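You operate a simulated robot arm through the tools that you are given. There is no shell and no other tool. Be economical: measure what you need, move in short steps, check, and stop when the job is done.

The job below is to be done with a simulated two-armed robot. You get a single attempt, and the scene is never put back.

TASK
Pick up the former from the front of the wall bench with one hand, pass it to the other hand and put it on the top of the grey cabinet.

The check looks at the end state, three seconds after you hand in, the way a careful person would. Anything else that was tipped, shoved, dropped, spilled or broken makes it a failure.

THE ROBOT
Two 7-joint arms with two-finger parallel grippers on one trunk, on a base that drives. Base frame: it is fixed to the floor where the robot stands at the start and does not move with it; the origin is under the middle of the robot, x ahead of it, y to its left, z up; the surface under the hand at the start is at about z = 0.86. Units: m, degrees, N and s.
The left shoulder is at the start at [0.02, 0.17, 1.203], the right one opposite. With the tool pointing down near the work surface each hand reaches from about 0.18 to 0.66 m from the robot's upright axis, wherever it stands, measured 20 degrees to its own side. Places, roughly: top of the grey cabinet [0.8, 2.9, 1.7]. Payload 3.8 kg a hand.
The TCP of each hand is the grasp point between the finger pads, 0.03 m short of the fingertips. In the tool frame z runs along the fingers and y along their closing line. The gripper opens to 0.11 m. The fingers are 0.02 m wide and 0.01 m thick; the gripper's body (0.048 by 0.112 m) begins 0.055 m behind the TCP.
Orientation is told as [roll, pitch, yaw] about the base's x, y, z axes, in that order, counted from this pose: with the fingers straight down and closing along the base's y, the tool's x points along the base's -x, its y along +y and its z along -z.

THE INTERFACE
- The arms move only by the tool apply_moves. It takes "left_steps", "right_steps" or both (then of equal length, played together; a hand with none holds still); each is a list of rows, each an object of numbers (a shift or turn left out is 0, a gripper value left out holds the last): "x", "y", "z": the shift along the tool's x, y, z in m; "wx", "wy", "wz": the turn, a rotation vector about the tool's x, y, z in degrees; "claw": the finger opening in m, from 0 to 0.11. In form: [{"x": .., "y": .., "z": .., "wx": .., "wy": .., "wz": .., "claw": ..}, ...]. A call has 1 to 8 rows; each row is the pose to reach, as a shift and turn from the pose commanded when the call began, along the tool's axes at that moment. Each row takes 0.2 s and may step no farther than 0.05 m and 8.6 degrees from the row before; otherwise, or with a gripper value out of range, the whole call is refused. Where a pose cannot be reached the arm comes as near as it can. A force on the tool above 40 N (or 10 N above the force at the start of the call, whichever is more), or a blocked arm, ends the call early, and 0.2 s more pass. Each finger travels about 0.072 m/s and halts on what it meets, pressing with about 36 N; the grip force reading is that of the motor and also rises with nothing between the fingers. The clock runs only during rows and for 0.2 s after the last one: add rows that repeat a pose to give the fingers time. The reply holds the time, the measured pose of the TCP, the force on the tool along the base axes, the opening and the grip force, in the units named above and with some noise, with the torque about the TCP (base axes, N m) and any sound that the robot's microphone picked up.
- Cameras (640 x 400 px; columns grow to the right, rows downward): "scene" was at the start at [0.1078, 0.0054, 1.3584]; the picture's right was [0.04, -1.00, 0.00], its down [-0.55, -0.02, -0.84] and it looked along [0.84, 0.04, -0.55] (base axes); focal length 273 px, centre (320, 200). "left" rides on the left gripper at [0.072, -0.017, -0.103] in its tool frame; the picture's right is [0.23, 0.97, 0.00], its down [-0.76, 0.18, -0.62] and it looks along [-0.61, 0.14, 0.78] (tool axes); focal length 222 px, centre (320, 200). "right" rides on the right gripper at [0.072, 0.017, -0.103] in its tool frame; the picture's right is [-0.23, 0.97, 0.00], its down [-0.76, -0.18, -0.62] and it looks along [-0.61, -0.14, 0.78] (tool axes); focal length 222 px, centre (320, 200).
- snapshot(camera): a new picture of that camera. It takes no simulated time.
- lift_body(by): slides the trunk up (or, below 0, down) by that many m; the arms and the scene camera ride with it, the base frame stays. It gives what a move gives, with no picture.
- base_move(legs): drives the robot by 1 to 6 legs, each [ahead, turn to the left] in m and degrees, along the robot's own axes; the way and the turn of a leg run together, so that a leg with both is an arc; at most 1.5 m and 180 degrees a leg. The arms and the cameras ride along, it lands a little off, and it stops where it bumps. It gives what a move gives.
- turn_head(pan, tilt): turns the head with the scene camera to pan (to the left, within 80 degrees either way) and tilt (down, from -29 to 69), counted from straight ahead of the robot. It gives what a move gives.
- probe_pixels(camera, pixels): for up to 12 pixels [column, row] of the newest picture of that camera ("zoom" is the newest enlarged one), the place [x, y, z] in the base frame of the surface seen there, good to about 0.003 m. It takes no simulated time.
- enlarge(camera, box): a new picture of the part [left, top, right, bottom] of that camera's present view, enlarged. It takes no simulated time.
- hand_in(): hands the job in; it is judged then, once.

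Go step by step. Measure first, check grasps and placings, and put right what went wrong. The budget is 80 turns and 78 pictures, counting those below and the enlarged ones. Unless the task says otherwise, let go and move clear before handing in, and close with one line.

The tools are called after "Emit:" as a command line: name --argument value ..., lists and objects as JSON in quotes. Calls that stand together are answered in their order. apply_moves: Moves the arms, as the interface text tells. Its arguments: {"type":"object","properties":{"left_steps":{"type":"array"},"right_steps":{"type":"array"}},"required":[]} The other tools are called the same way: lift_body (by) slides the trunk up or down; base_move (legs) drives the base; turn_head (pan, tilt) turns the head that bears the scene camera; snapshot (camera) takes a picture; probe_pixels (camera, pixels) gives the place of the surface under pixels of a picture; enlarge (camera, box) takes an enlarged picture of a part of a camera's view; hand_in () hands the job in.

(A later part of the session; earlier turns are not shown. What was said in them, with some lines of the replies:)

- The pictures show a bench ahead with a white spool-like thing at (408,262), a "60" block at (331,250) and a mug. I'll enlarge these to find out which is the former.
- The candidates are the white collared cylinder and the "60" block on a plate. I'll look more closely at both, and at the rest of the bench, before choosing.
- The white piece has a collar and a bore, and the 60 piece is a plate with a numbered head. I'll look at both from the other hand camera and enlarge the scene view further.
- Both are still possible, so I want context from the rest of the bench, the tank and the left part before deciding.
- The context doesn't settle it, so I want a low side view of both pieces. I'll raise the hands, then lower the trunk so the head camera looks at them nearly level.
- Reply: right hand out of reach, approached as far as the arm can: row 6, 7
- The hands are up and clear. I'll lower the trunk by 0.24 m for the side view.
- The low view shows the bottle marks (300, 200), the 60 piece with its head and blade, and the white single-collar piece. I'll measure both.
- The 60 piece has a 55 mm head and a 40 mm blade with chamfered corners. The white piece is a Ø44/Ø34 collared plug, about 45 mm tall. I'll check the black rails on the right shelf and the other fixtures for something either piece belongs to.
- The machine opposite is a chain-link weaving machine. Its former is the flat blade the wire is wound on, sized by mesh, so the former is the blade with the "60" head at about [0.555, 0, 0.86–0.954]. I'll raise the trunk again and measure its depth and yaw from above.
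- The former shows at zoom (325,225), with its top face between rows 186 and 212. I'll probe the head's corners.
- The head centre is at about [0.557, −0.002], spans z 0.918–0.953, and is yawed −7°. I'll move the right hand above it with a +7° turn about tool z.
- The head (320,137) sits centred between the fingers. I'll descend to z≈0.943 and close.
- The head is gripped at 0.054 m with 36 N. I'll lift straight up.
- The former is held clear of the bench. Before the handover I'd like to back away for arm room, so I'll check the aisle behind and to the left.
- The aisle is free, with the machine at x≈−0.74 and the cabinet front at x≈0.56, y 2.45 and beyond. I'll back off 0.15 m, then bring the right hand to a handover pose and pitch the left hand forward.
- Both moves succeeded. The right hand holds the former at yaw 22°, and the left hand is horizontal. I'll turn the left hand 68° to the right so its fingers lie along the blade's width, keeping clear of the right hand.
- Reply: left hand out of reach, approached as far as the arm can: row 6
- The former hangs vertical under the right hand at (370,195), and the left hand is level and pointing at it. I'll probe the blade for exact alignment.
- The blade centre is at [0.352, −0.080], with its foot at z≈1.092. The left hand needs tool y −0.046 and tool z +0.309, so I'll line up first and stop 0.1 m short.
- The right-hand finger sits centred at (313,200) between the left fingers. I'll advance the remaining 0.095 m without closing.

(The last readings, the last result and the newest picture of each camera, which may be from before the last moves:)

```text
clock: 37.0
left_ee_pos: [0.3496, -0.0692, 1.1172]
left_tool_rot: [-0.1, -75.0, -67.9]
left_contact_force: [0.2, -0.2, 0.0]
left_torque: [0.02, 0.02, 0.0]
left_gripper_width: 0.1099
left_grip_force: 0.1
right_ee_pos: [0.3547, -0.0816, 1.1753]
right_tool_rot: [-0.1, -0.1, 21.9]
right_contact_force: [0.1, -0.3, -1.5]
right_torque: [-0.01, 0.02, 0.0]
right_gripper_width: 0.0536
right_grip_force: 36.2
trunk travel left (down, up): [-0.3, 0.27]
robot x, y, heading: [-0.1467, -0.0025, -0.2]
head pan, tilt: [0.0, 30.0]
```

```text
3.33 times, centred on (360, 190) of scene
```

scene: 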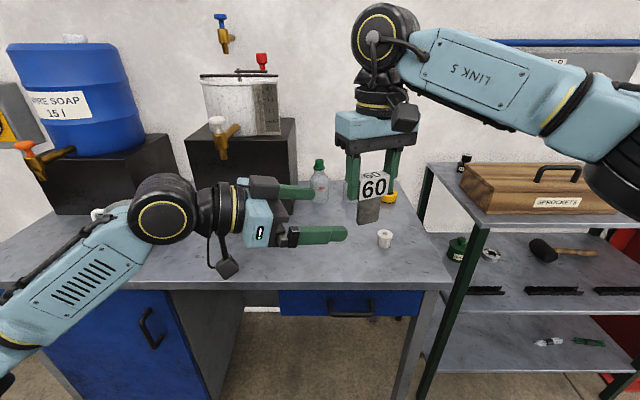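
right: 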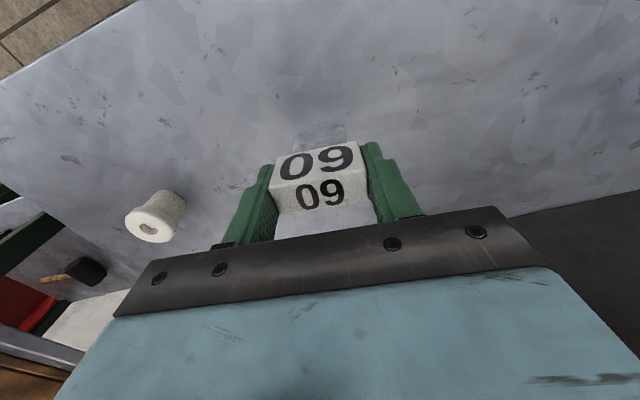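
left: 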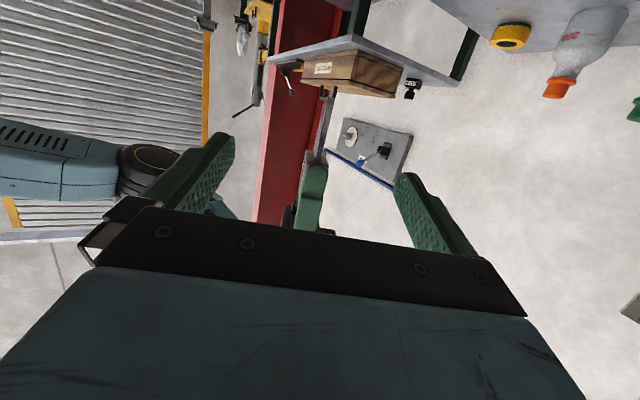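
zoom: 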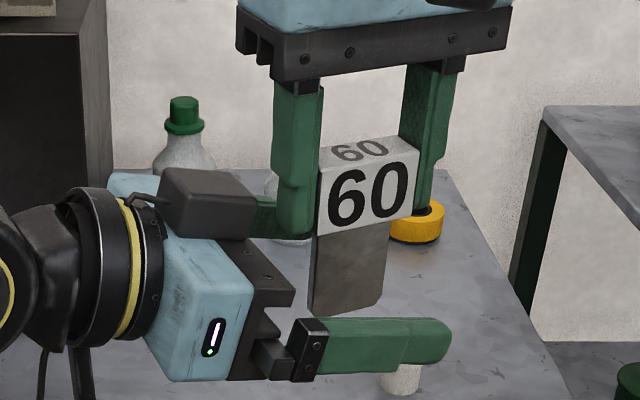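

The blade lies between the left fingers, clear of the right fingers. I'll close the left gripper.

Emit:
apply_moves --left_steps '[{"claw": 0.04}, {"claw": 0.02}, {"claw": 0.02}, {"claw": 0.0}, {"claw": 0.0}, {"claw": 0.0}]'

Emit:
enlarge --camera "scene" --box '[280, 130, 440, 250]'

```text
clock: 38.4
left_ee_pos: [0.3492, -0.0689, 1.1169]
left_tool_rot: [0.0, -75.0, -67.9]
left_contact_force: [1.2, 0.5, 0.9]
left_torque: [0.01, -0.01, -0.2]
left_gripper_width: 0.0056
left_grip_force: 35.8
right_ee_pos: [0.3539, -0.0815, 1.1745]
right_tool_rot: [0.1, -0.2, 21.9]
right_contact_force: [-1.2, -0.5, -1.3]
right_torque: [-0.01, 0.13, 0.2]
right_gripper_width: 0.0537
right_grip_force: 35.9
trunk travel left (down, up): [-0.3, 0.27]
robot x, y, heading: [-0.1452, 0.0005, -0.0]
head pan, tilt: [0.0, 30.0]
```

```text
3.33 times, centred on (360, 190) of scene
```

zoom: 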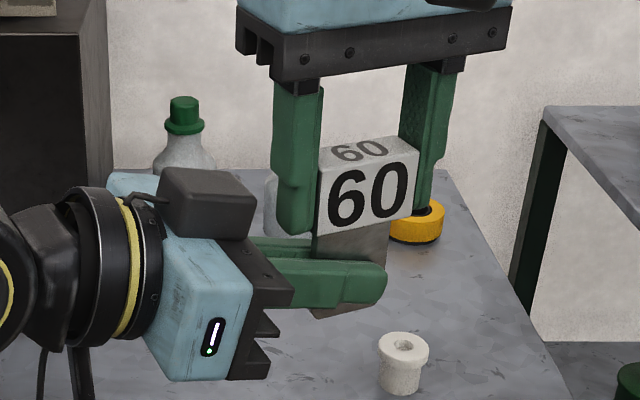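

The left hand grips the blade at 5.6 mm with 36 N, with almost no side load. I'll open the right hand and pull it straight up.

Emit:
apply_moves --right_steps '[{"claw": 0.075}, {"claw": 0.09}, {"claw": 0.09}, {"z": -0.03, "claw": 0.09}, {"z": -0.07, "claw": 0.09}, {"z": -0.11, "claw": 0.09}, {"z": -0.15, "claw": 0.09}]'

Emit:
snapshot --camera "scene"

```text
clock: 40.0
left_ee_pos: [0.3469, -0.0689, 1.1181]
left_tool_rot: [0.1, -75.0, -68.1]
left_contact_force: [-0.1, 0.8, -0.6]
left_torque: [0.03, 0.04, 0.02]
left_gripper_width: 0.0058
left_grip_force: 36.5
right_ee_pos: [0.3524, -0.0802, 1.3256]
right_tool_rot: [-0.1, -0.2, 21.9]
right_contact_force: [0.3, 0.3, 0.2]
right_torque: [-0.03, -0.02, -0.02]
right_gripper_width: 0.09
right_grip_force: 0.1
trunk travel left (down, up): [-0.3, 0.27]
robot x, y, heading: [-0.1464, -0.0, -0.0]
head pan, tilt: [0.0, 30.0]
```

```text
41 pictures are left
```

scene: 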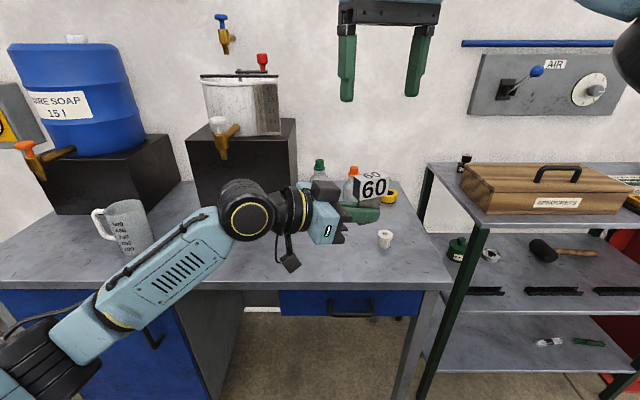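

The handover worked: the former stays upright in the left hand at (372,188). I'll swing the left hand to face forward and tuck the right hand in.

Emit:
apply_moves --left_steps '[{"x": -0.0035, "y": 0.0075, "z": -0.0353, "wx": -8.2, "wz": -2.2}, {"x": -0.007, "y": 0.015, "z": -0.0707, "wx": -16.4, "wz": -4.4}, {"x": -0.0104, "y": 0.0225, "z": -0.106, "wx": -24.6, "wz": -6.6}, {"x": -0.0139, "y": 0.03, "z": -0.1414, "wx": -32.8, "wz": -8.8}, {"x": -0.0173, "y": 0.0376, "z": -0.1767, "wx": -41.1, "wz": -11}, {"x": -0.0208, "y": 0.0451, "z": -0.2121, "wx": -49.3, "wz": -13.2}, {"x": -0.0242, "y": 0.0526, "z": -0.2474, "wx": -57.5, "wz": -15.4}, {"x": -0.0277, "y": 0.0601, "z": -0.2828, "wx": -65.7, "wz": -17.6}]' --right_steps '[{"x": 0.0325, "y": -0.0138}, {"x": 0.065, "y": -0.0275}, {"x": 0.0975, "y": -0.041}, {"x": 0.13, "y": -0.055}, {"x": 0.1625, "y": -0.069}, {"x": 0.195, "y": -0.0825}, {"x": 0.2275, "y": -0.096}, {"x": 0.26, "y": -0.11}]'

Emit:
snapshot --camera "scene"

```text
clock: 41.8
left_ee_pos: [0.3024, 0.2015, 1.2187]
left_tool_rot: [-0.1, -75.0, 0.3]
left_contact_force: [-0.6, 1.3, -1.3]
left_torque: [-0.02, 0.04, -0.02]
left_gripper_width: 0.0057
left_grip_force: 35.9
right_ee_pos: [0.1509, -0.282, 1.3269]
right_tool_rot: [0.0, -0.3, 21.9]
right_contact_force: [-0.7, 0.0, 0.2]
right_torque: [-0.01, 0.0, 0.02]
right_gripper_width: 0.0899
right_grip_force: 0.0
trunk travel left (down, up): [-0.3, 0.27]
robot x, y, heading: [-0.1435, 0.0015, -0.2]
head pan, tilt: [0.0, 30.0]
```

```text
40 pictures are left
```

scene: 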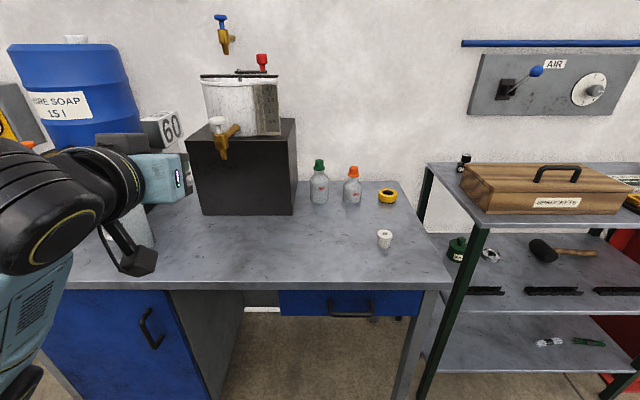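

Both hands are tucked and the former is secure. I'll turn left 90° in place and look along the aisle.

Emit:
base_move --legs '[[0, 88]]'

Emit:
turn_head --pan 0 --tilt 15

Emit:
snapshot --camera "scene"

```text
clock: 46.0
left_ee_pos: [-0.3355, 0.4567, 1.2185]
left_tool_rot: [-0.2, -75.0, 88.4]
left_contact_force: [0.3, -0.8, -2.9]
left_torque: [-0.02, -0.01, 0.01]
left_gripper_width: 0.0058
left_grip_force: 36.1
right_ee_pos: [0.1444, 0.2913, 1.3263]
right_tool_rot: [0.0, -0.1, 110.3]
right_contact_force: [-0.4, -0.4, -0.1]
right_torque: [0.01, 0.0, 0.0]
right_gripper_width: 0.09
right_grip_force: 0.1
trunk travel left (down, up): [-0.3, 0.27]
robot x, y, heading: [-0.1458, -0.0001, 88.2]
head pan, tilt: [0.0, 30.0]
```

```text
clock: 46.7
left_ee_pos: [-0.3351, 0.4547, 1.2172]
left_tool_rot: [-0.1, -75.0, 88.4]
left_contact_force: [0.1, 0.2, -2.0]
left_torque: [-0.05, 0.02, 0.01]
left_gripper_width: 0.0058
left_grip_force: 36.3
right_ee_pos: [0.1455, 0.2916, 1.3259]
right_tool_rot: [0.0, -0.1, 110.3]
right_contact_force: [-0.9, 0.0, -1.2]
right_torque: [-0.01, -0.03, -0.03]
right_gripper_width: 0.0901
right_grip_force: 0.1
trunk travel left (down, up): [-0.3, 0.27]
robot x, y, heading: [-0.1452, 0.0008, 88.2]
head pan, tilt: [0.0, 15.0]
```

```text
39 pictures are left
```

scene: 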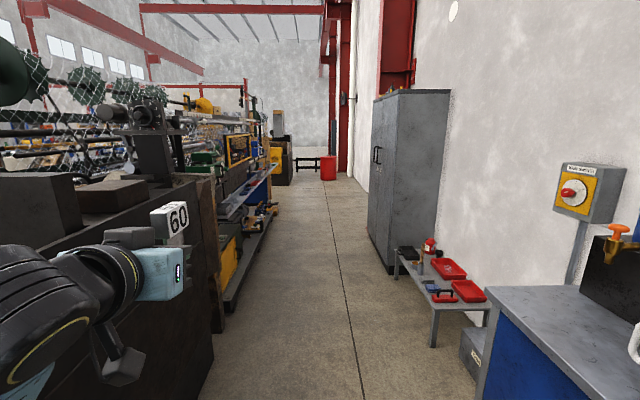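

The aisle is open, with a low table at (440,280) before the cabinet. I'll probe the clearances and the cabinet's position.

Emit:
probe_pixels --camera "scene" --pixels '[[385, 200], [375, 240], [430, 150], [410, 92], [370, 110], [398, 262], [432, 300], [150, 150], [215, 300], [110, 240], [180, 260], [408, 215]]'

Emit:
turn_head --pan 60 --tilt 35

Emit:
snapshot --camera "scene"

```text
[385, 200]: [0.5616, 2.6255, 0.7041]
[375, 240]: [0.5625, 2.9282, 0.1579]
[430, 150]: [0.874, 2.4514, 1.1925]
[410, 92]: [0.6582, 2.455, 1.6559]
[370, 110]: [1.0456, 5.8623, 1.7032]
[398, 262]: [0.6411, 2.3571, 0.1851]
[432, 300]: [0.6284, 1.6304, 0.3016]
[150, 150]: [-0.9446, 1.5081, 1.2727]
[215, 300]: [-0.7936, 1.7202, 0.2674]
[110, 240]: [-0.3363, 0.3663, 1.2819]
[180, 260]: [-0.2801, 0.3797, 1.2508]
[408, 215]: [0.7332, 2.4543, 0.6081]
```

```text
clock: 48.0
left_ee_pos: [-0.3359, 0.4562, 1.218]
left_tool_rot: [-0.1, -75.0, 88.3]
left_contact_force: [-0.5, 0.4, -2.0]
left_torque: [-0.03, 0.02, 0.01]
left_gripper_width: 0.0058
left_grip_force: 36.2
right_ee_pos: [0.1451, 0.2919, 1.327]
right_tool_rot: [0.0, 0.0, 110.2]
right_contact_force: [0.2, 0.0, 0.4]
right_torque: [-0.01, 0.01, 0.02]
right_gripper_width: 0.0903
right_grip_force: 0.1
trunk travel left (down, up): [-0.3, 0.27]
robot x, y, heading: [-0.1461, -0.0008, 88.4]
head pan, tilt: [60.0, 35.0]
```

```text
38 pictures are left
```

scene: 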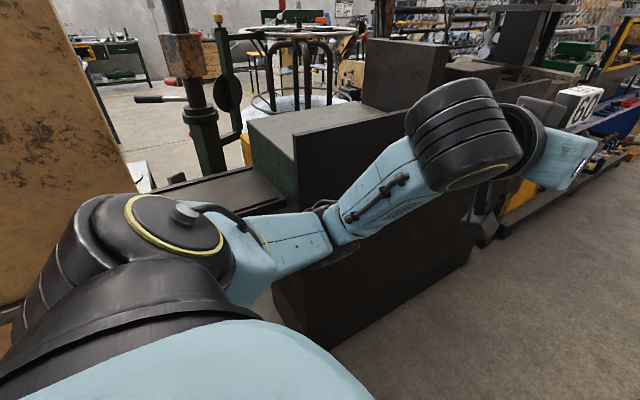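

The left elbow at (330,240) is near the machine boxes, so I'll measure the gap.

Emit:
probe_pixels --camera "scene" --pixels '[[325, 235], [340, 215], [300, 245], [270, 240], [300, 150], [345, 120], [400, 80], [440, 60], [370, 150], [320, 300]]'

```text
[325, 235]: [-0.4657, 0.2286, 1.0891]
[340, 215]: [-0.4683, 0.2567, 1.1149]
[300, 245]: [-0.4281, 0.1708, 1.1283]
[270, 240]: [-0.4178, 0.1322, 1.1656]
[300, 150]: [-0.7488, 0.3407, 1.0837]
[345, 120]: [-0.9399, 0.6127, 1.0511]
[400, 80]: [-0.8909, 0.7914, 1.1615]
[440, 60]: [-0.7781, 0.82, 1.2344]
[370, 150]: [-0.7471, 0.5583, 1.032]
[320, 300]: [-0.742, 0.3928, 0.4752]
```

The elbow clears the machine by 0.27 m. I'll drive 2.65 m up the aisle and turn to face the cabinet.

Emit:
base_move --legs '[[1.4, 0], [1.25, 0], [0, -88.3]]'

Emit:
turn_head --pan 10 --tilt -10

Emit:
snapshot --camera "scene"

```text
clock: 64.7
left_ee_pos: [0.3414, 2.8418, 1.2168]
left_tool_rot: [-0.1, -75.0, 0.4]
left_contact_force: [0.0, 0.5, -2.1]
left_torque: [0.04, 0.05, 0.01]
left_gripper_width: 0.0058
left_grip_force: 35.7
right_ee_pos: [0.1929, 2.3581, 1.3266]
right_tool_rot: [0.0, -0.1, 22.2]
right_contact_force: [-0.4, -0.2, -0.1]
right_torque: [0.0, 0.01, -0.01]
right_gripper_width: 0.0898
right_grip_force: 0.0
trunk travel left (down, up): [-0.3, 0.27]
robot x, y, heading: [-0.1098, 2.6416, 0.3]
head pan, tilt: [60.0, 35.0]
```

```text
clock: 65.9
left_ee_pos: [0.3404, 2.8432, 1.2181]
left_tool_rot: [0.0, -75.0, 0.3]
left_contact_force: [0.0, -0.1, -1.9]
left_torque: [0.0, 0.03, 0.03]
left_gripper_width: 0.0056
left_grip_force: 36.2
right_ee_pos: [0.1928, 2.359, 1.3262]
right_tool_rot: [0.0, 0.0, 22.2]
right_contact_force: [0.8, 0.2, 0.3]
right_torque: [0.03, 0.0, 0.02]
right_gripper_width: 0.09
right_grip_force: 0.1
trunk travel left (down, up): [-0.3, 0.27]
robot x, y, heading: [-0.1102, 2.6373, 0.1]
head pan, tilt: [10.0, -10.0]
```

```text
37 pictures are left
```

scene: 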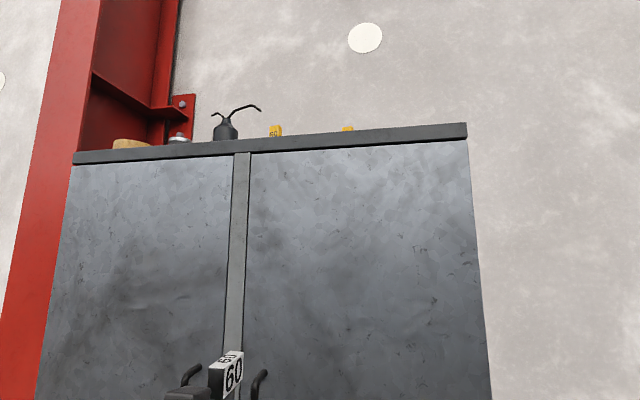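

The cabinet top carries items (oil can at (225,130), yellow bits at (275,130) and (347,128), others on the left). I'll raise the trunk fully for a better look, with the hands 0.2 m off the doors.

Emit:
probe_pixels --camera "scene" --pixels '[[464, 125], [464, 137], [300, 143], [76, 157], [225, 130], [275, 131], [347, 129], [180, 138], [130, 143], [400, 131]]'

Emit:
lift_body --by 0.27

Emit:
turn_head --pan 10 --tilt 5

Emit:
snapshot --camera "scene"

```text
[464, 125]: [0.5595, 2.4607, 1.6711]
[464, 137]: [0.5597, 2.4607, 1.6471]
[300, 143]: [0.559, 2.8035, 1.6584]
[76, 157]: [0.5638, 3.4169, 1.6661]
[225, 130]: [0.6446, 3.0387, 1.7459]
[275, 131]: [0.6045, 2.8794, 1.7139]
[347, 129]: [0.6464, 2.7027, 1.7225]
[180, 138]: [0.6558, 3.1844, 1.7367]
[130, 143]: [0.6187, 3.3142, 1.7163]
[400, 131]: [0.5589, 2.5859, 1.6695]
```

```text
clock: 68.6
left_ee_pos: [0.3419, 2.8437, 1.4884]
left_tool_rot: [0.0, -75.0, 0.3]
left_contact_force: [0.8, -0.7, -0.9]
left_torque: [-0.06, 0.02, 0.02]
left_gripper_width: 0.0058
left_grip_force: 36.5
right_ee_pos: [0.1917, 2.3589, 1.5968]
right_tool_rot: [-0.1, -0.2, 22.3]
right_contact_force: [-0.4, -0.6, -0.4]
right_torque: [0.0, -0.01, -0.03]
right_gripper_width: 0.0901
right_grip_force: 0.0
trunk travel left (down, up): [-0.57, 0.0]
robot x, y, heading: [-0.1119, 2.6409, 0.4]
head pan, tilt: [10.0, -10.0]
```

```text
clock: 69.4
left_ee_pos: [0.3414, 2.8435, 1.4882]
left_tool_rot: [0.0, -75.0, 0.3]
left_contact_force: [-0.2, 0.3, -1.9]
left_torque: [-0.04, 0.04, 0.02]
left_gripper_width: 0.0057
left_grip_force: 35.5
right_ee_pos: [0.192, 2.3594, 1.5966]
right_tool_rot: [0.0, -0.1, 22.2]
right_contact_force: [0.1, -0.5, 0.4]
right_torque: [0.01, -0.01, -0.01]
right_gripper_width: 0.09
right_grip_force: 0.1
trunk travel left (down, up): [-0.57, 0.0]
robot x, y, heading: [-0.1066, 2.6381, 0.1]
head pan, tilt: [10.0, 5.0]
```

```text
36 pictures are left
```

scene: 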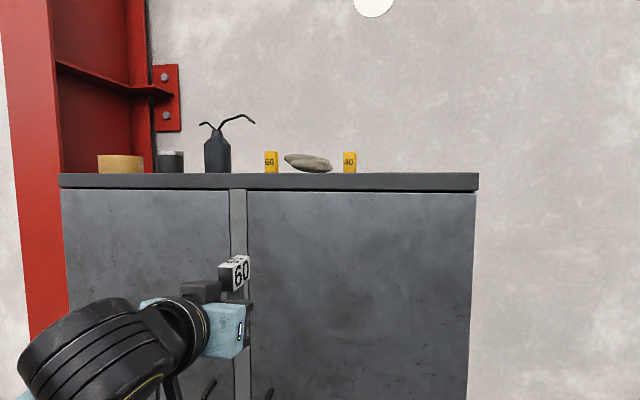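

There are small yellow markers on the top, "60" at (271,161) and "40" at (350,161), which look like size places. I'll zoom in.

Emit:
enlarge --camera "scene" --box '[190, 100, 382, 200]'

Emit:
probe_pixels --camera "scene" --pixels '[[271, 155], [271, 171], [350, 155], [350, 171], [307, 163], [290, 158], [325, 165], [217, 150], [217, 170], [420, 176], [300, 175], [120, 165]]'

```text
3.33 times, centred on (286, 150) of scene
```

zoom: 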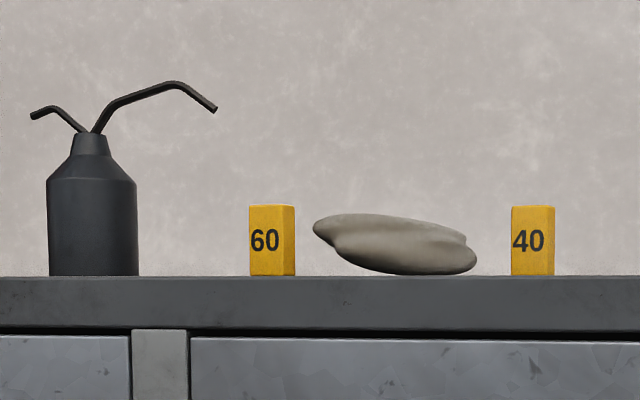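

```text
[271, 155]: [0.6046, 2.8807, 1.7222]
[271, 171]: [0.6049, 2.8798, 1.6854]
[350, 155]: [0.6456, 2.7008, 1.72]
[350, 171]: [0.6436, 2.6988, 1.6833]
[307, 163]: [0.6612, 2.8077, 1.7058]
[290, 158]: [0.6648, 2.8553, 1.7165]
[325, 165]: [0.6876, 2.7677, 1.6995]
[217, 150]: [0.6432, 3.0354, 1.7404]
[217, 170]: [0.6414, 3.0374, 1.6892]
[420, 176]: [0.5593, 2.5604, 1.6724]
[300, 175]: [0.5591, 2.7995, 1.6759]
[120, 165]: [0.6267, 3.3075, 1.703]
```

The blocks marked 60 and 40, a stone and an oil can occupy y 2.69 and beyond, while the top between y 2.47 and 2.68 looks free (z≈1.682). I'll shift the robot about 0.24 m to the right by turning, driving and turning back.

Emit:
base_move --legs '[[0, -90], [0.26, 0], [0, 90]]'

Emit:
apply_moves --left_steps '[{"x": -0.04, "z": -0.0107}, {"x": -0.08, "z": -0.0214}, {"x": -0.12, "z": -0.032}, {"x": -0.16, "z": -0.043}, {"x": -0.2, "z": -0.0536}, {"x": -0.24, "z": -0.064}, {"x": -0.275, "z": -0.0737}]'

Emit:
snapshot --camera "left"

Emit:
snapshot --camera "scene"

```text
clock: 78.9
left_ee_pos: [0.342, 2.588, 1.487]
left_tool_rot: [0.0, -75.0, 1.1]
left_contact_force: [-0.6, -0.5, -1.9]
left_torque: [0.0, 0.07, 0.0]
left_gripper_width: 0.0057
left_grip_force: 35.4
right_ee_pos: [0.1978, 2.1031, 1.5968]
right_tool_rot: [0.0, -0.1, 22.9]
right_contact_force: [0.0, -0.2, 0.3]
right_torque: [0.0, 0.01, 0.02]
right_gripper_width: 0.0902
right_grip_force: 0.0
trunk travel left (down, up): [-0.57, 0.0]
robot x, y, heading: [-0.11, 2.3786, 1.2]
head pan, tilt: [10.0, 5.0]
```

```text
clock: 80.5
left_ee_pos: [0.3413, 2.5846, 1.7714]
left_tool_rot: [0.2, -74.9, 0.9]
left_contact_force: [-0.4, 1.0, -2.5]
left_torque: [0.03, 0.03, 0.02]
left_gripper_width: 0.0057
left_grip_force: 36.4
right_ee_pos: [0.1991, 2.1005, 1.596]
right_tool_rot: [0.0, -0.3, 23.0]
right_contact_force: [0.1, -0.8, 0.3]
right_torque: [-0.04, -0.02, 0.01]
right_gripper_width: 0.09
right_grip_force: 0.0
trunk travel left (down, up): [-0.57, 0.0]
robot x, y, heading: [-0.1065, 2.3758, 1.0]
head pan, tilt: [10.0, 5.0]
```

```text
34 pictures are left
```

left: 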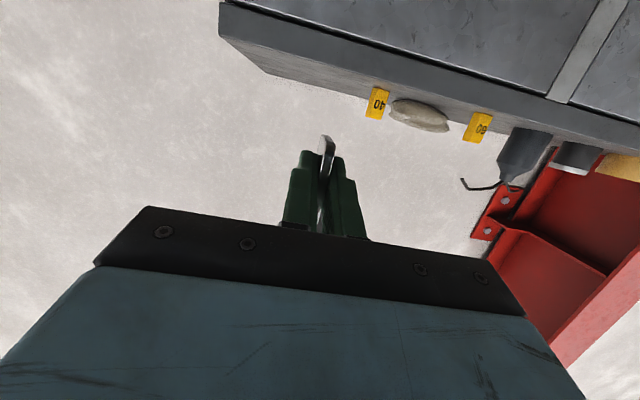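

```text
33 pictures are left
```

scene: 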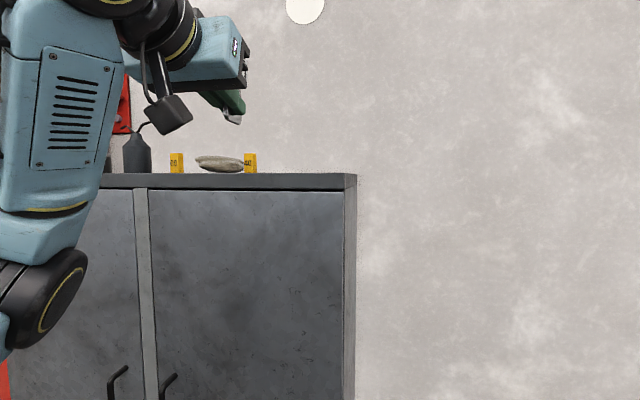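

The area right of the 40 block is clear. I'll check how the former sits in the hand before moving over the cabinet.

Emit:
turn_head --pan 25 --tilt -8

Emit:
enlarge --camera "scene" --box '[240, 80, 400, 180]'

Emit:
enlarge --camera "left" --box '[200, 0, 440, 150]'

```text
clock: 81.3
left_ee_pos: [0.3421, 2.5866, 1.7703]
left_tool_rot: [-0.1, -75.0, 1.2]
left_contact_force: [-0.3, 0.3, -2.4]
left_torque: [0.01, 0.04, -0.01]
left_gripper_width: 0.0055
left_grip_force: 35.6
right_ee_pos: [0.199, 2.1023, 1.5965]
right_tool_rot: [0.0, -0.2, 22.9]
right_contact_force: [0.2, -0.1, 0.5]
right_torque: [0.01, -0.04, -0.01]
right_gripper_width: 0.0901
right_grip_force: 0.1
trunk travel left (down, up): [-0.57, 0.0]
robot x, y, heading: [-0.1062, 2.3794, 1.1]
head pan, tilt: [25.0, -8.0]
```

```text
4.00 times, centred on (320, 130) of scene
```

zoom: 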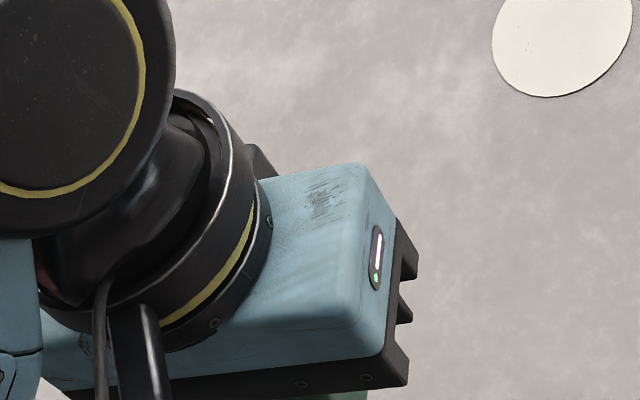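

```text
2.67 times, centred on (320, 75) of left
```

zoom: 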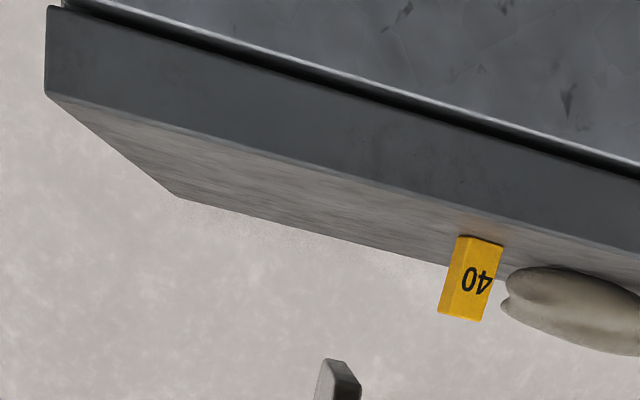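

The former is held well (weight 2.4 N) and the target area is clear. Before driving forward I'll check how far the elbow sticks out.

Emit:
turn_head --pan 25 --tilt 20

Emit:
snapshot --camera "scene"

Emit:
probe_pixels --camera "scene" --pixels '[[230, 240], [240, 150], [220, 100], [200, 200], [180, 280], [255, 230], [330, 280], [150, 200]]'

```text
clock: 82.2
left_ee_pos: [0.3417, 2.5853, 1.7707]
left_tool_rot: [0.1, -75.0, 1.2]
left_contact_force: [-0.6, -1.3, -1.2]
left_torque: [0.01, 0.03, 0.0]
left_gripper_width: 0.0057
left_grip_force: 36.3
right_ee_pos: [0.1991, 2.1023, 1.596]
right_tool_rot: [0.0, -0.1, 22.9]
right_contact_force: [-0.3, -0.4, -0.1]
right_torque: [-0.02, 0.0, 0.05]
right_gripper_width: 0.09
right_grip_force: 0.0
trunk travel left (down, up): [-0.57, 0.0]
robot x, y, heading: [-0.1056, 2.381, 1.1]
head pan, tilt: [25.0, 20.0]
```

```text
30 pictures are left
```

scene: 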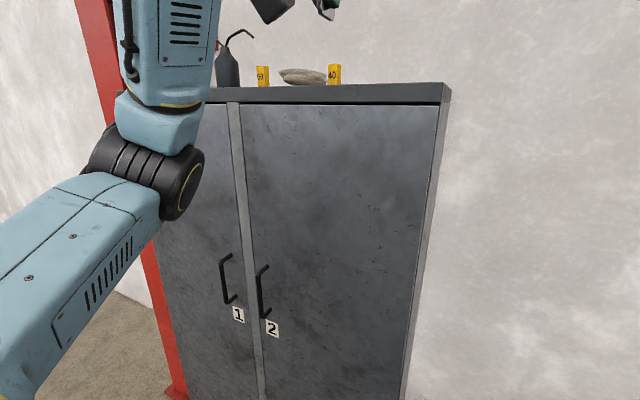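

```text
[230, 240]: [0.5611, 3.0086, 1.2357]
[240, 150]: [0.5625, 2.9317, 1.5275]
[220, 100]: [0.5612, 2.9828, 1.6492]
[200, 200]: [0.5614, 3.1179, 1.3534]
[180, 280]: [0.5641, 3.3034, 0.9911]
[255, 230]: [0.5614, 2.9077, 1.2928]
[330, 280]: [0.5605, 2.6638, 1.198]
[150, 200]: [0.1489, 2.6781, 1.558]
```

The elbow reaches only about x 0.2, so 0.2 m forward is safe. I'll drive and then look down along the hand.

Emit:
base_move --legs '[[0.2, -1]]'

Emit:
turn_head --pan 25 --tilt 0

Emit:
snapshot --camera "scene"

Emit:
snapshot --camera "left"

```text
clock: 83.8
left_ee_pos: [0.5448, 2.5788, 1.772]
left_tool_rot: [0.1, -75.0, -0.1]
left_contact_force: [-0.2, -0.5, -2.5]
left_torque: [-0.01, 0.09, -0.01]
left_gripper_width: 0.0058
left_grip_force: 36.0
right_ee_pos: [0.3921, 2.0978, 1.5972]
right_tool_rot: [0.0, -0.3, 21.9]
right_contact_force: [0.0, -0.3, -0.1]
right_torque: [-0.01, 0.0, 0.02]
right_gripper_width: 0.09
right_grip_force: 0.1
trunk travel left (down, up): [-0.57, 0.0]
robot x, y, heading: [0.0955, 2.3817, -0.3]
head pan, tilt: [25.0, 20.0]
```

```text
clock: 84.6
left_ee_pos: [0.5456, 2.5783, 1.771]
left_tool_rot: [0.0, -75.1, 0.0]
left_contact_force: [-0.1, -0.8, -1.9]
left_torque: [-0.04, 0.06, -0.02]
left_gripper_width: 0.0057
left_grip_force: 36.1
right_ee_pos: [0.3935, 2.0971, 1.5971]
right_tool_rot: [-0.1, -0.2, 21.9]
right_contact_force: [-0.2, 0.2, 0.8]
right_torque: [-0.02, 0.02, 0.0]
right_gripper_width: 0.09
right_grip_force: 0.0
trunk travel left (down, up): [-0.57, 0.0]
robot x, y, heading: [0.0932, 2.3817, -0.2]
head pan, tilt: [25.0, 0.0]
```

```text
29 pictures are left
```

scene: 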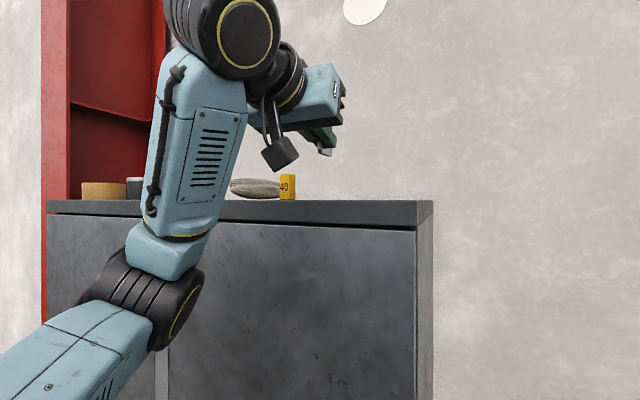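

```text
28 pictures are left
```

left: 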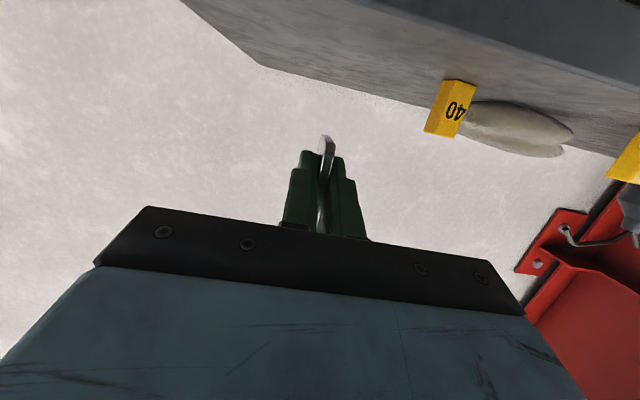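

The former is above the front edge. I'll probe the blade foot, the camera pod (280,155) and the cabinet top.

Emit:
probe_pixels --camera "scene" --pixels '[[324, 152], [328, 147], [280, 150], [284, 168], [296, 155], [288, 190]]'

Emit:
probe_pixels --camera "left" --pixels '[[300, 60], [350, 60], [400, 70], [450, 70], [270, 50], [327, 145], [322, 175], [440, 105]]'

Emit:
enlarge --camera "scene" --box '[240, 60, 400, 210]'

```text
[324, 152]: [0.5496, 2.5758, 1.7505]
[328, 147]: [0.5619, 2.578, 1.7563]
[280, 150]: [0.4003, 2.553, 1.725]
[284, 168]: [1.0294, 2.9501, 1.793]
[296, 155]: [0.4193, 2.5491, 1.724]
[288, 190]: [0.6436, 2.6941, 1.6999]
```

```text
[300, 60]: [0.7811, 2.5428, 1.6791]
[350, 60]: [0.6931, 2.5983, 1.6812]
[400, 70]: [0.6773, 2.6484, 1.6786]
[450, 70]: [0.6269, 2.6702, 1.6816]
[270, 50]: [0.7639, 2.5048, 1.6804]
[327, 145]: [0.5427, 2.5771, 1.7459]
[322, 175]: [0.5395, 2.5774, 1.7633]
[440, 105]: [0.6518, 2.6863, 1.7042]
```

```text
2.67 times, centred on (320, 135) of scene
```

zoom: 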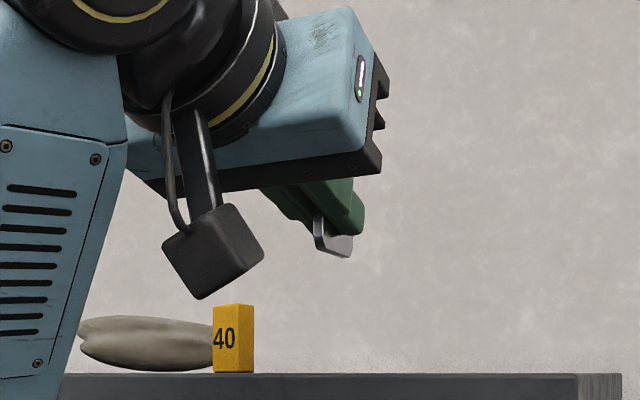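

The top is at z 1.6805, the foot at about 1.746, and the pod would stop 0.045 m short of the cabinet edge. I'll move forward 0.085 m, then down to about 1 cm above the surface.

Emit:
apply_moves --left_steps '[{"z": 0.027, "x": -0.007}, {"z": 0.055, "x": -0.0147}, {"z": 0.0821, "x": -0.022}, {"z": 0.0873, "x": -0.0027}, {"z": 0.0925, "x": 0.0166}, {"z": 0.0963, "x": 0.0312}]'

Emit:
enlarge --camera "scene" --box '[260, 80, 420, 210]'

Emit:
snapshot --camera "left"

```text
clock: 86.0
left_ee_pos: [0.6308, 2.5789, 1.7186]
left_tool_rot: [-0.1, -75.0, 0.0]
left_contact_force: [0.3, 0.1, -2.6]
left_torque: [-0.01, 0.05, -0.01]
left_gripper_width: 0.0058
left_grip_force: 36.2
right_ee_pos: [0.3933, 2.0976, 1.5971]
right_tool_rot: [0.1, -0.2, 21.9]
right_contact_force: [0.0, 0.5, 0.0]
right_torque: [-0.04, -0.01, 0.04]
right_gripper_width: 0.0899
right_grip_force: 0.1
trunk travel left (down, up): [-0.57, 0.0]
robot x, y, heading: [0.0944, 2.3793, -0.2]
head pan, tilt: [25.0, 0.0]
```

```text
3.08 times, centred on (340, 145) of scene
```

zoom: 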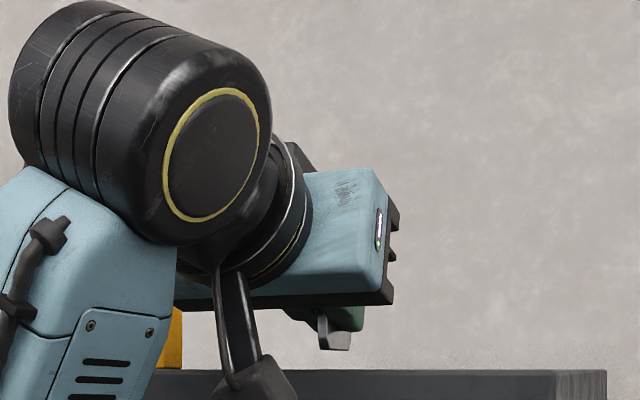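

```text
25 pictures are left
```

left: 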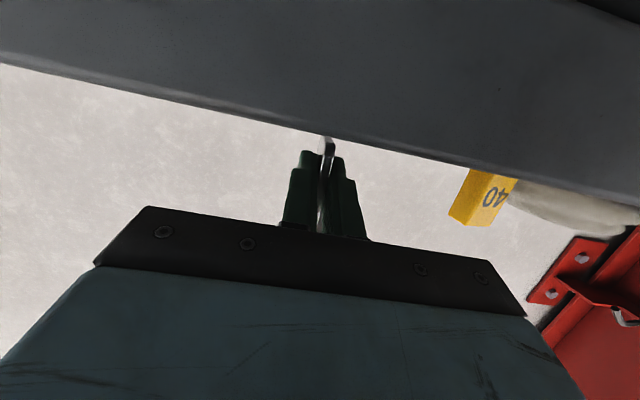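

The foot is about 13 mm above the top. I'll lower in small steps and watch the force.

Emit:
apply_moves --left_steps '[{"x": 0.0048, "z": 0.0013}, {"x": 0.0077, "z": 0.0021}, {"x": 0.0097, "z": 0.0026}]'

Emit:
enlarge --camera "scene" --box '[320, 150, 384, 210]'

```text
clock: 86.8
left_ee_pos: [0.6308, 2.5786, 1.7072]
left_tool_rot: [-0.1, -75.1, -0.1]
left_contact_force: [0.2, 0.1, -2.1]
left_torque: [-0.01, 0.02, 0.0]
left_gripper_width: 0.0055
left_grip_force: 36.1
right_ee_pos: [0.3926, 2.0966, 1.5958]
right_tool_rot: [-0.1, -0.3, 21.8]
right_contact_force: [-0.3, 0.3, -0.6]
right_torque: [0.0, 0.0, 0.0]
right_gripper_width: 0.0899
right_grip_force: 0.1
trunk travel left (down, up): [-0.57, 0.0]
robot x, y, heading: [0.0952, 2.3829, -0.0]
head pan, tilt: [25.0, 0.0]
```

```text
6.67 times, centred on (352, 180) of scene
```

zoom: 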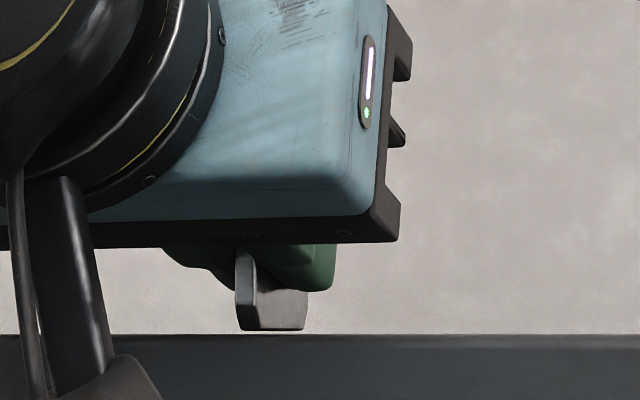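

It's very near contact and there's no load yet. I'll go down in 1 mm steps.

Emit:
apply_moves --left_steps '[{"x": 0.001, "z": 0.0003}, {"x": 0.0019, "z": 0.0005}]'

```text
clock: 87.4
left_ee_pos: [0.6299, 2.5789, 1.7054]
left_tool_rot: [-0.1, -75.2, 0.2]
left_contact_force: [3.4, -0.6, 6.1]
left_torque: [0.0, -0.03, 0.0]
left_gripper_width: 0.0057
left_grip_force: 36.0
right_ee_pos: [0.3928, 2.0987, 1.5968]
right_tool_rot: [0.0, -0.2, 21.9]
right_contact_force: [0.0, 0.0, -0.1]
right_torque: [-0.03, 0.0, 0.02]
right_gripper_width: 0.09
right_grip_force: 0.0
trunk travel left (down, up): [-0.57, 0.0]
robot x, y, heading: [0.0935, 2.3772, 0.0]
head pan, tilt: [25.0, 0.0]
```

Contact: about 8 N net on the foot. I'll open the left fingers gradually and hold still.

Emit:
apply_moves --left_steps '[{"claw": 0.012}, {"claw": 0.025}, {"claw": 0.04}, {"claw": 0.055}, {"claw": 0.055}, {"claw": 0.055}]'

Emit:
snapshot --camera "left"

Emit:
enlarge --camera "scene" --box '[320, 150, 384, 210]'

```text
clock: 88.8
left_ee_pos: [0.6307, 2.5778, 1.705]
left_tool_rot: [0.1, -75.0, 0.0]
left_contact_force: [0.3, 0.5, 0.2]
left_torque: [-0.02, 0.0, -0.02]
left_gripper_width: 0.0554
left_grip_force: 0.1
right_ee_pos: [0.3924, 2.0983, 1.5966]
right_tool_rot: [-0.1, -0.2, 21.9]
right_contact_force: [-0.4, -1.2, -0.6]
right_torque: [0.01, -0.01, -0.03]
right_gripper_width: 0.0898
right_grip_force: 0.0
trunk travel left (down, up): [-0.57, 0.0]
robot x, y, heading: [0.0965, 2.3805, -0.2]
head pan, tilt: [25.0, 0.0]
```

```text
23 pictures are left
```

left: 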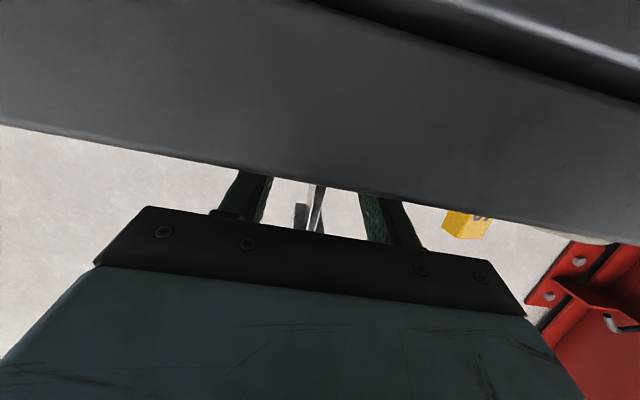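

```text
6.67 times, centred on (352, 180) of scene
```

zoom: 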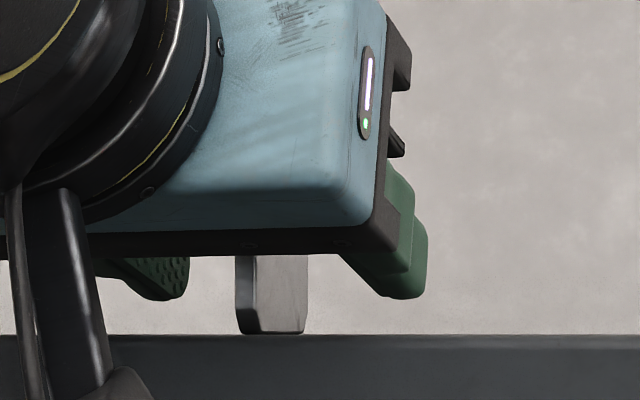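

The former stands free and upright between the open fingers. I'll withdraw straight back along the fingers.

Emit:
apply_moves --left_steps '[{"z": -0.02}, {"z": -0.05}, {"z": -0.08}, {"z": -0.11}, {"z": -0.14}, {"z": -0.17}, {"z": -0.2}]'

Emit:
snapshot --camera "left"

Emit:
snapshot --camera "scene"

```text
clock: 90.4
left_ee_pos: [0.4333, 2.5789, 1.757]
left_tool_rot: [-0.1, -75.0, 0.0]
left_contact_force: [-1.6, -0.2, -0.6]
left_torque: [0.0, -0.05, -0.02]
left_gripper_width: 0.0549
left_grip_force: 0.0
right_ee_pos: [0.3905, 2.0969, 1.5966]
right_tool_rot: [-0.1, -0.3, 21.9]
right_contact_force: [-0.6, 0.4, 0.8]
right_torque: [0.01, -0.02, -0.01]
right_gripper_width: 0.0902
right_grip_force: 0.2
trunk travel left (down, up): [-0.57, 0.0]
robot x, y, heading: [0.0917, 2.3848, -0.1]
head pan, tilt: [25.0, 0.0]
```

```text
21 pictures are left
```

left: 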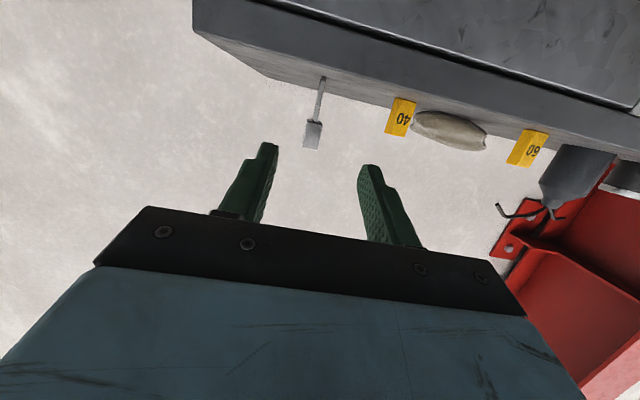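

```text
20 pictures are left
```

scene: 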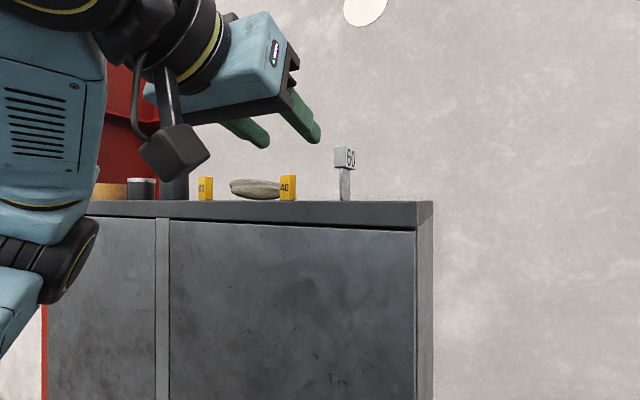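

The former stands upright on the cabinet top at (345,172), with the 40 and 60 blocks, the stone and the oil can untouched and the hand clear. I'm handing in.

Emit:
hand_in

```text
The job is handed in.
```

I picked the former (the blade with the "60" head) up from the wall bench with the right hand and passed it to the left. It now stands upright on top of the grey cabinet, with both hands clear and nothing else there disturbed.
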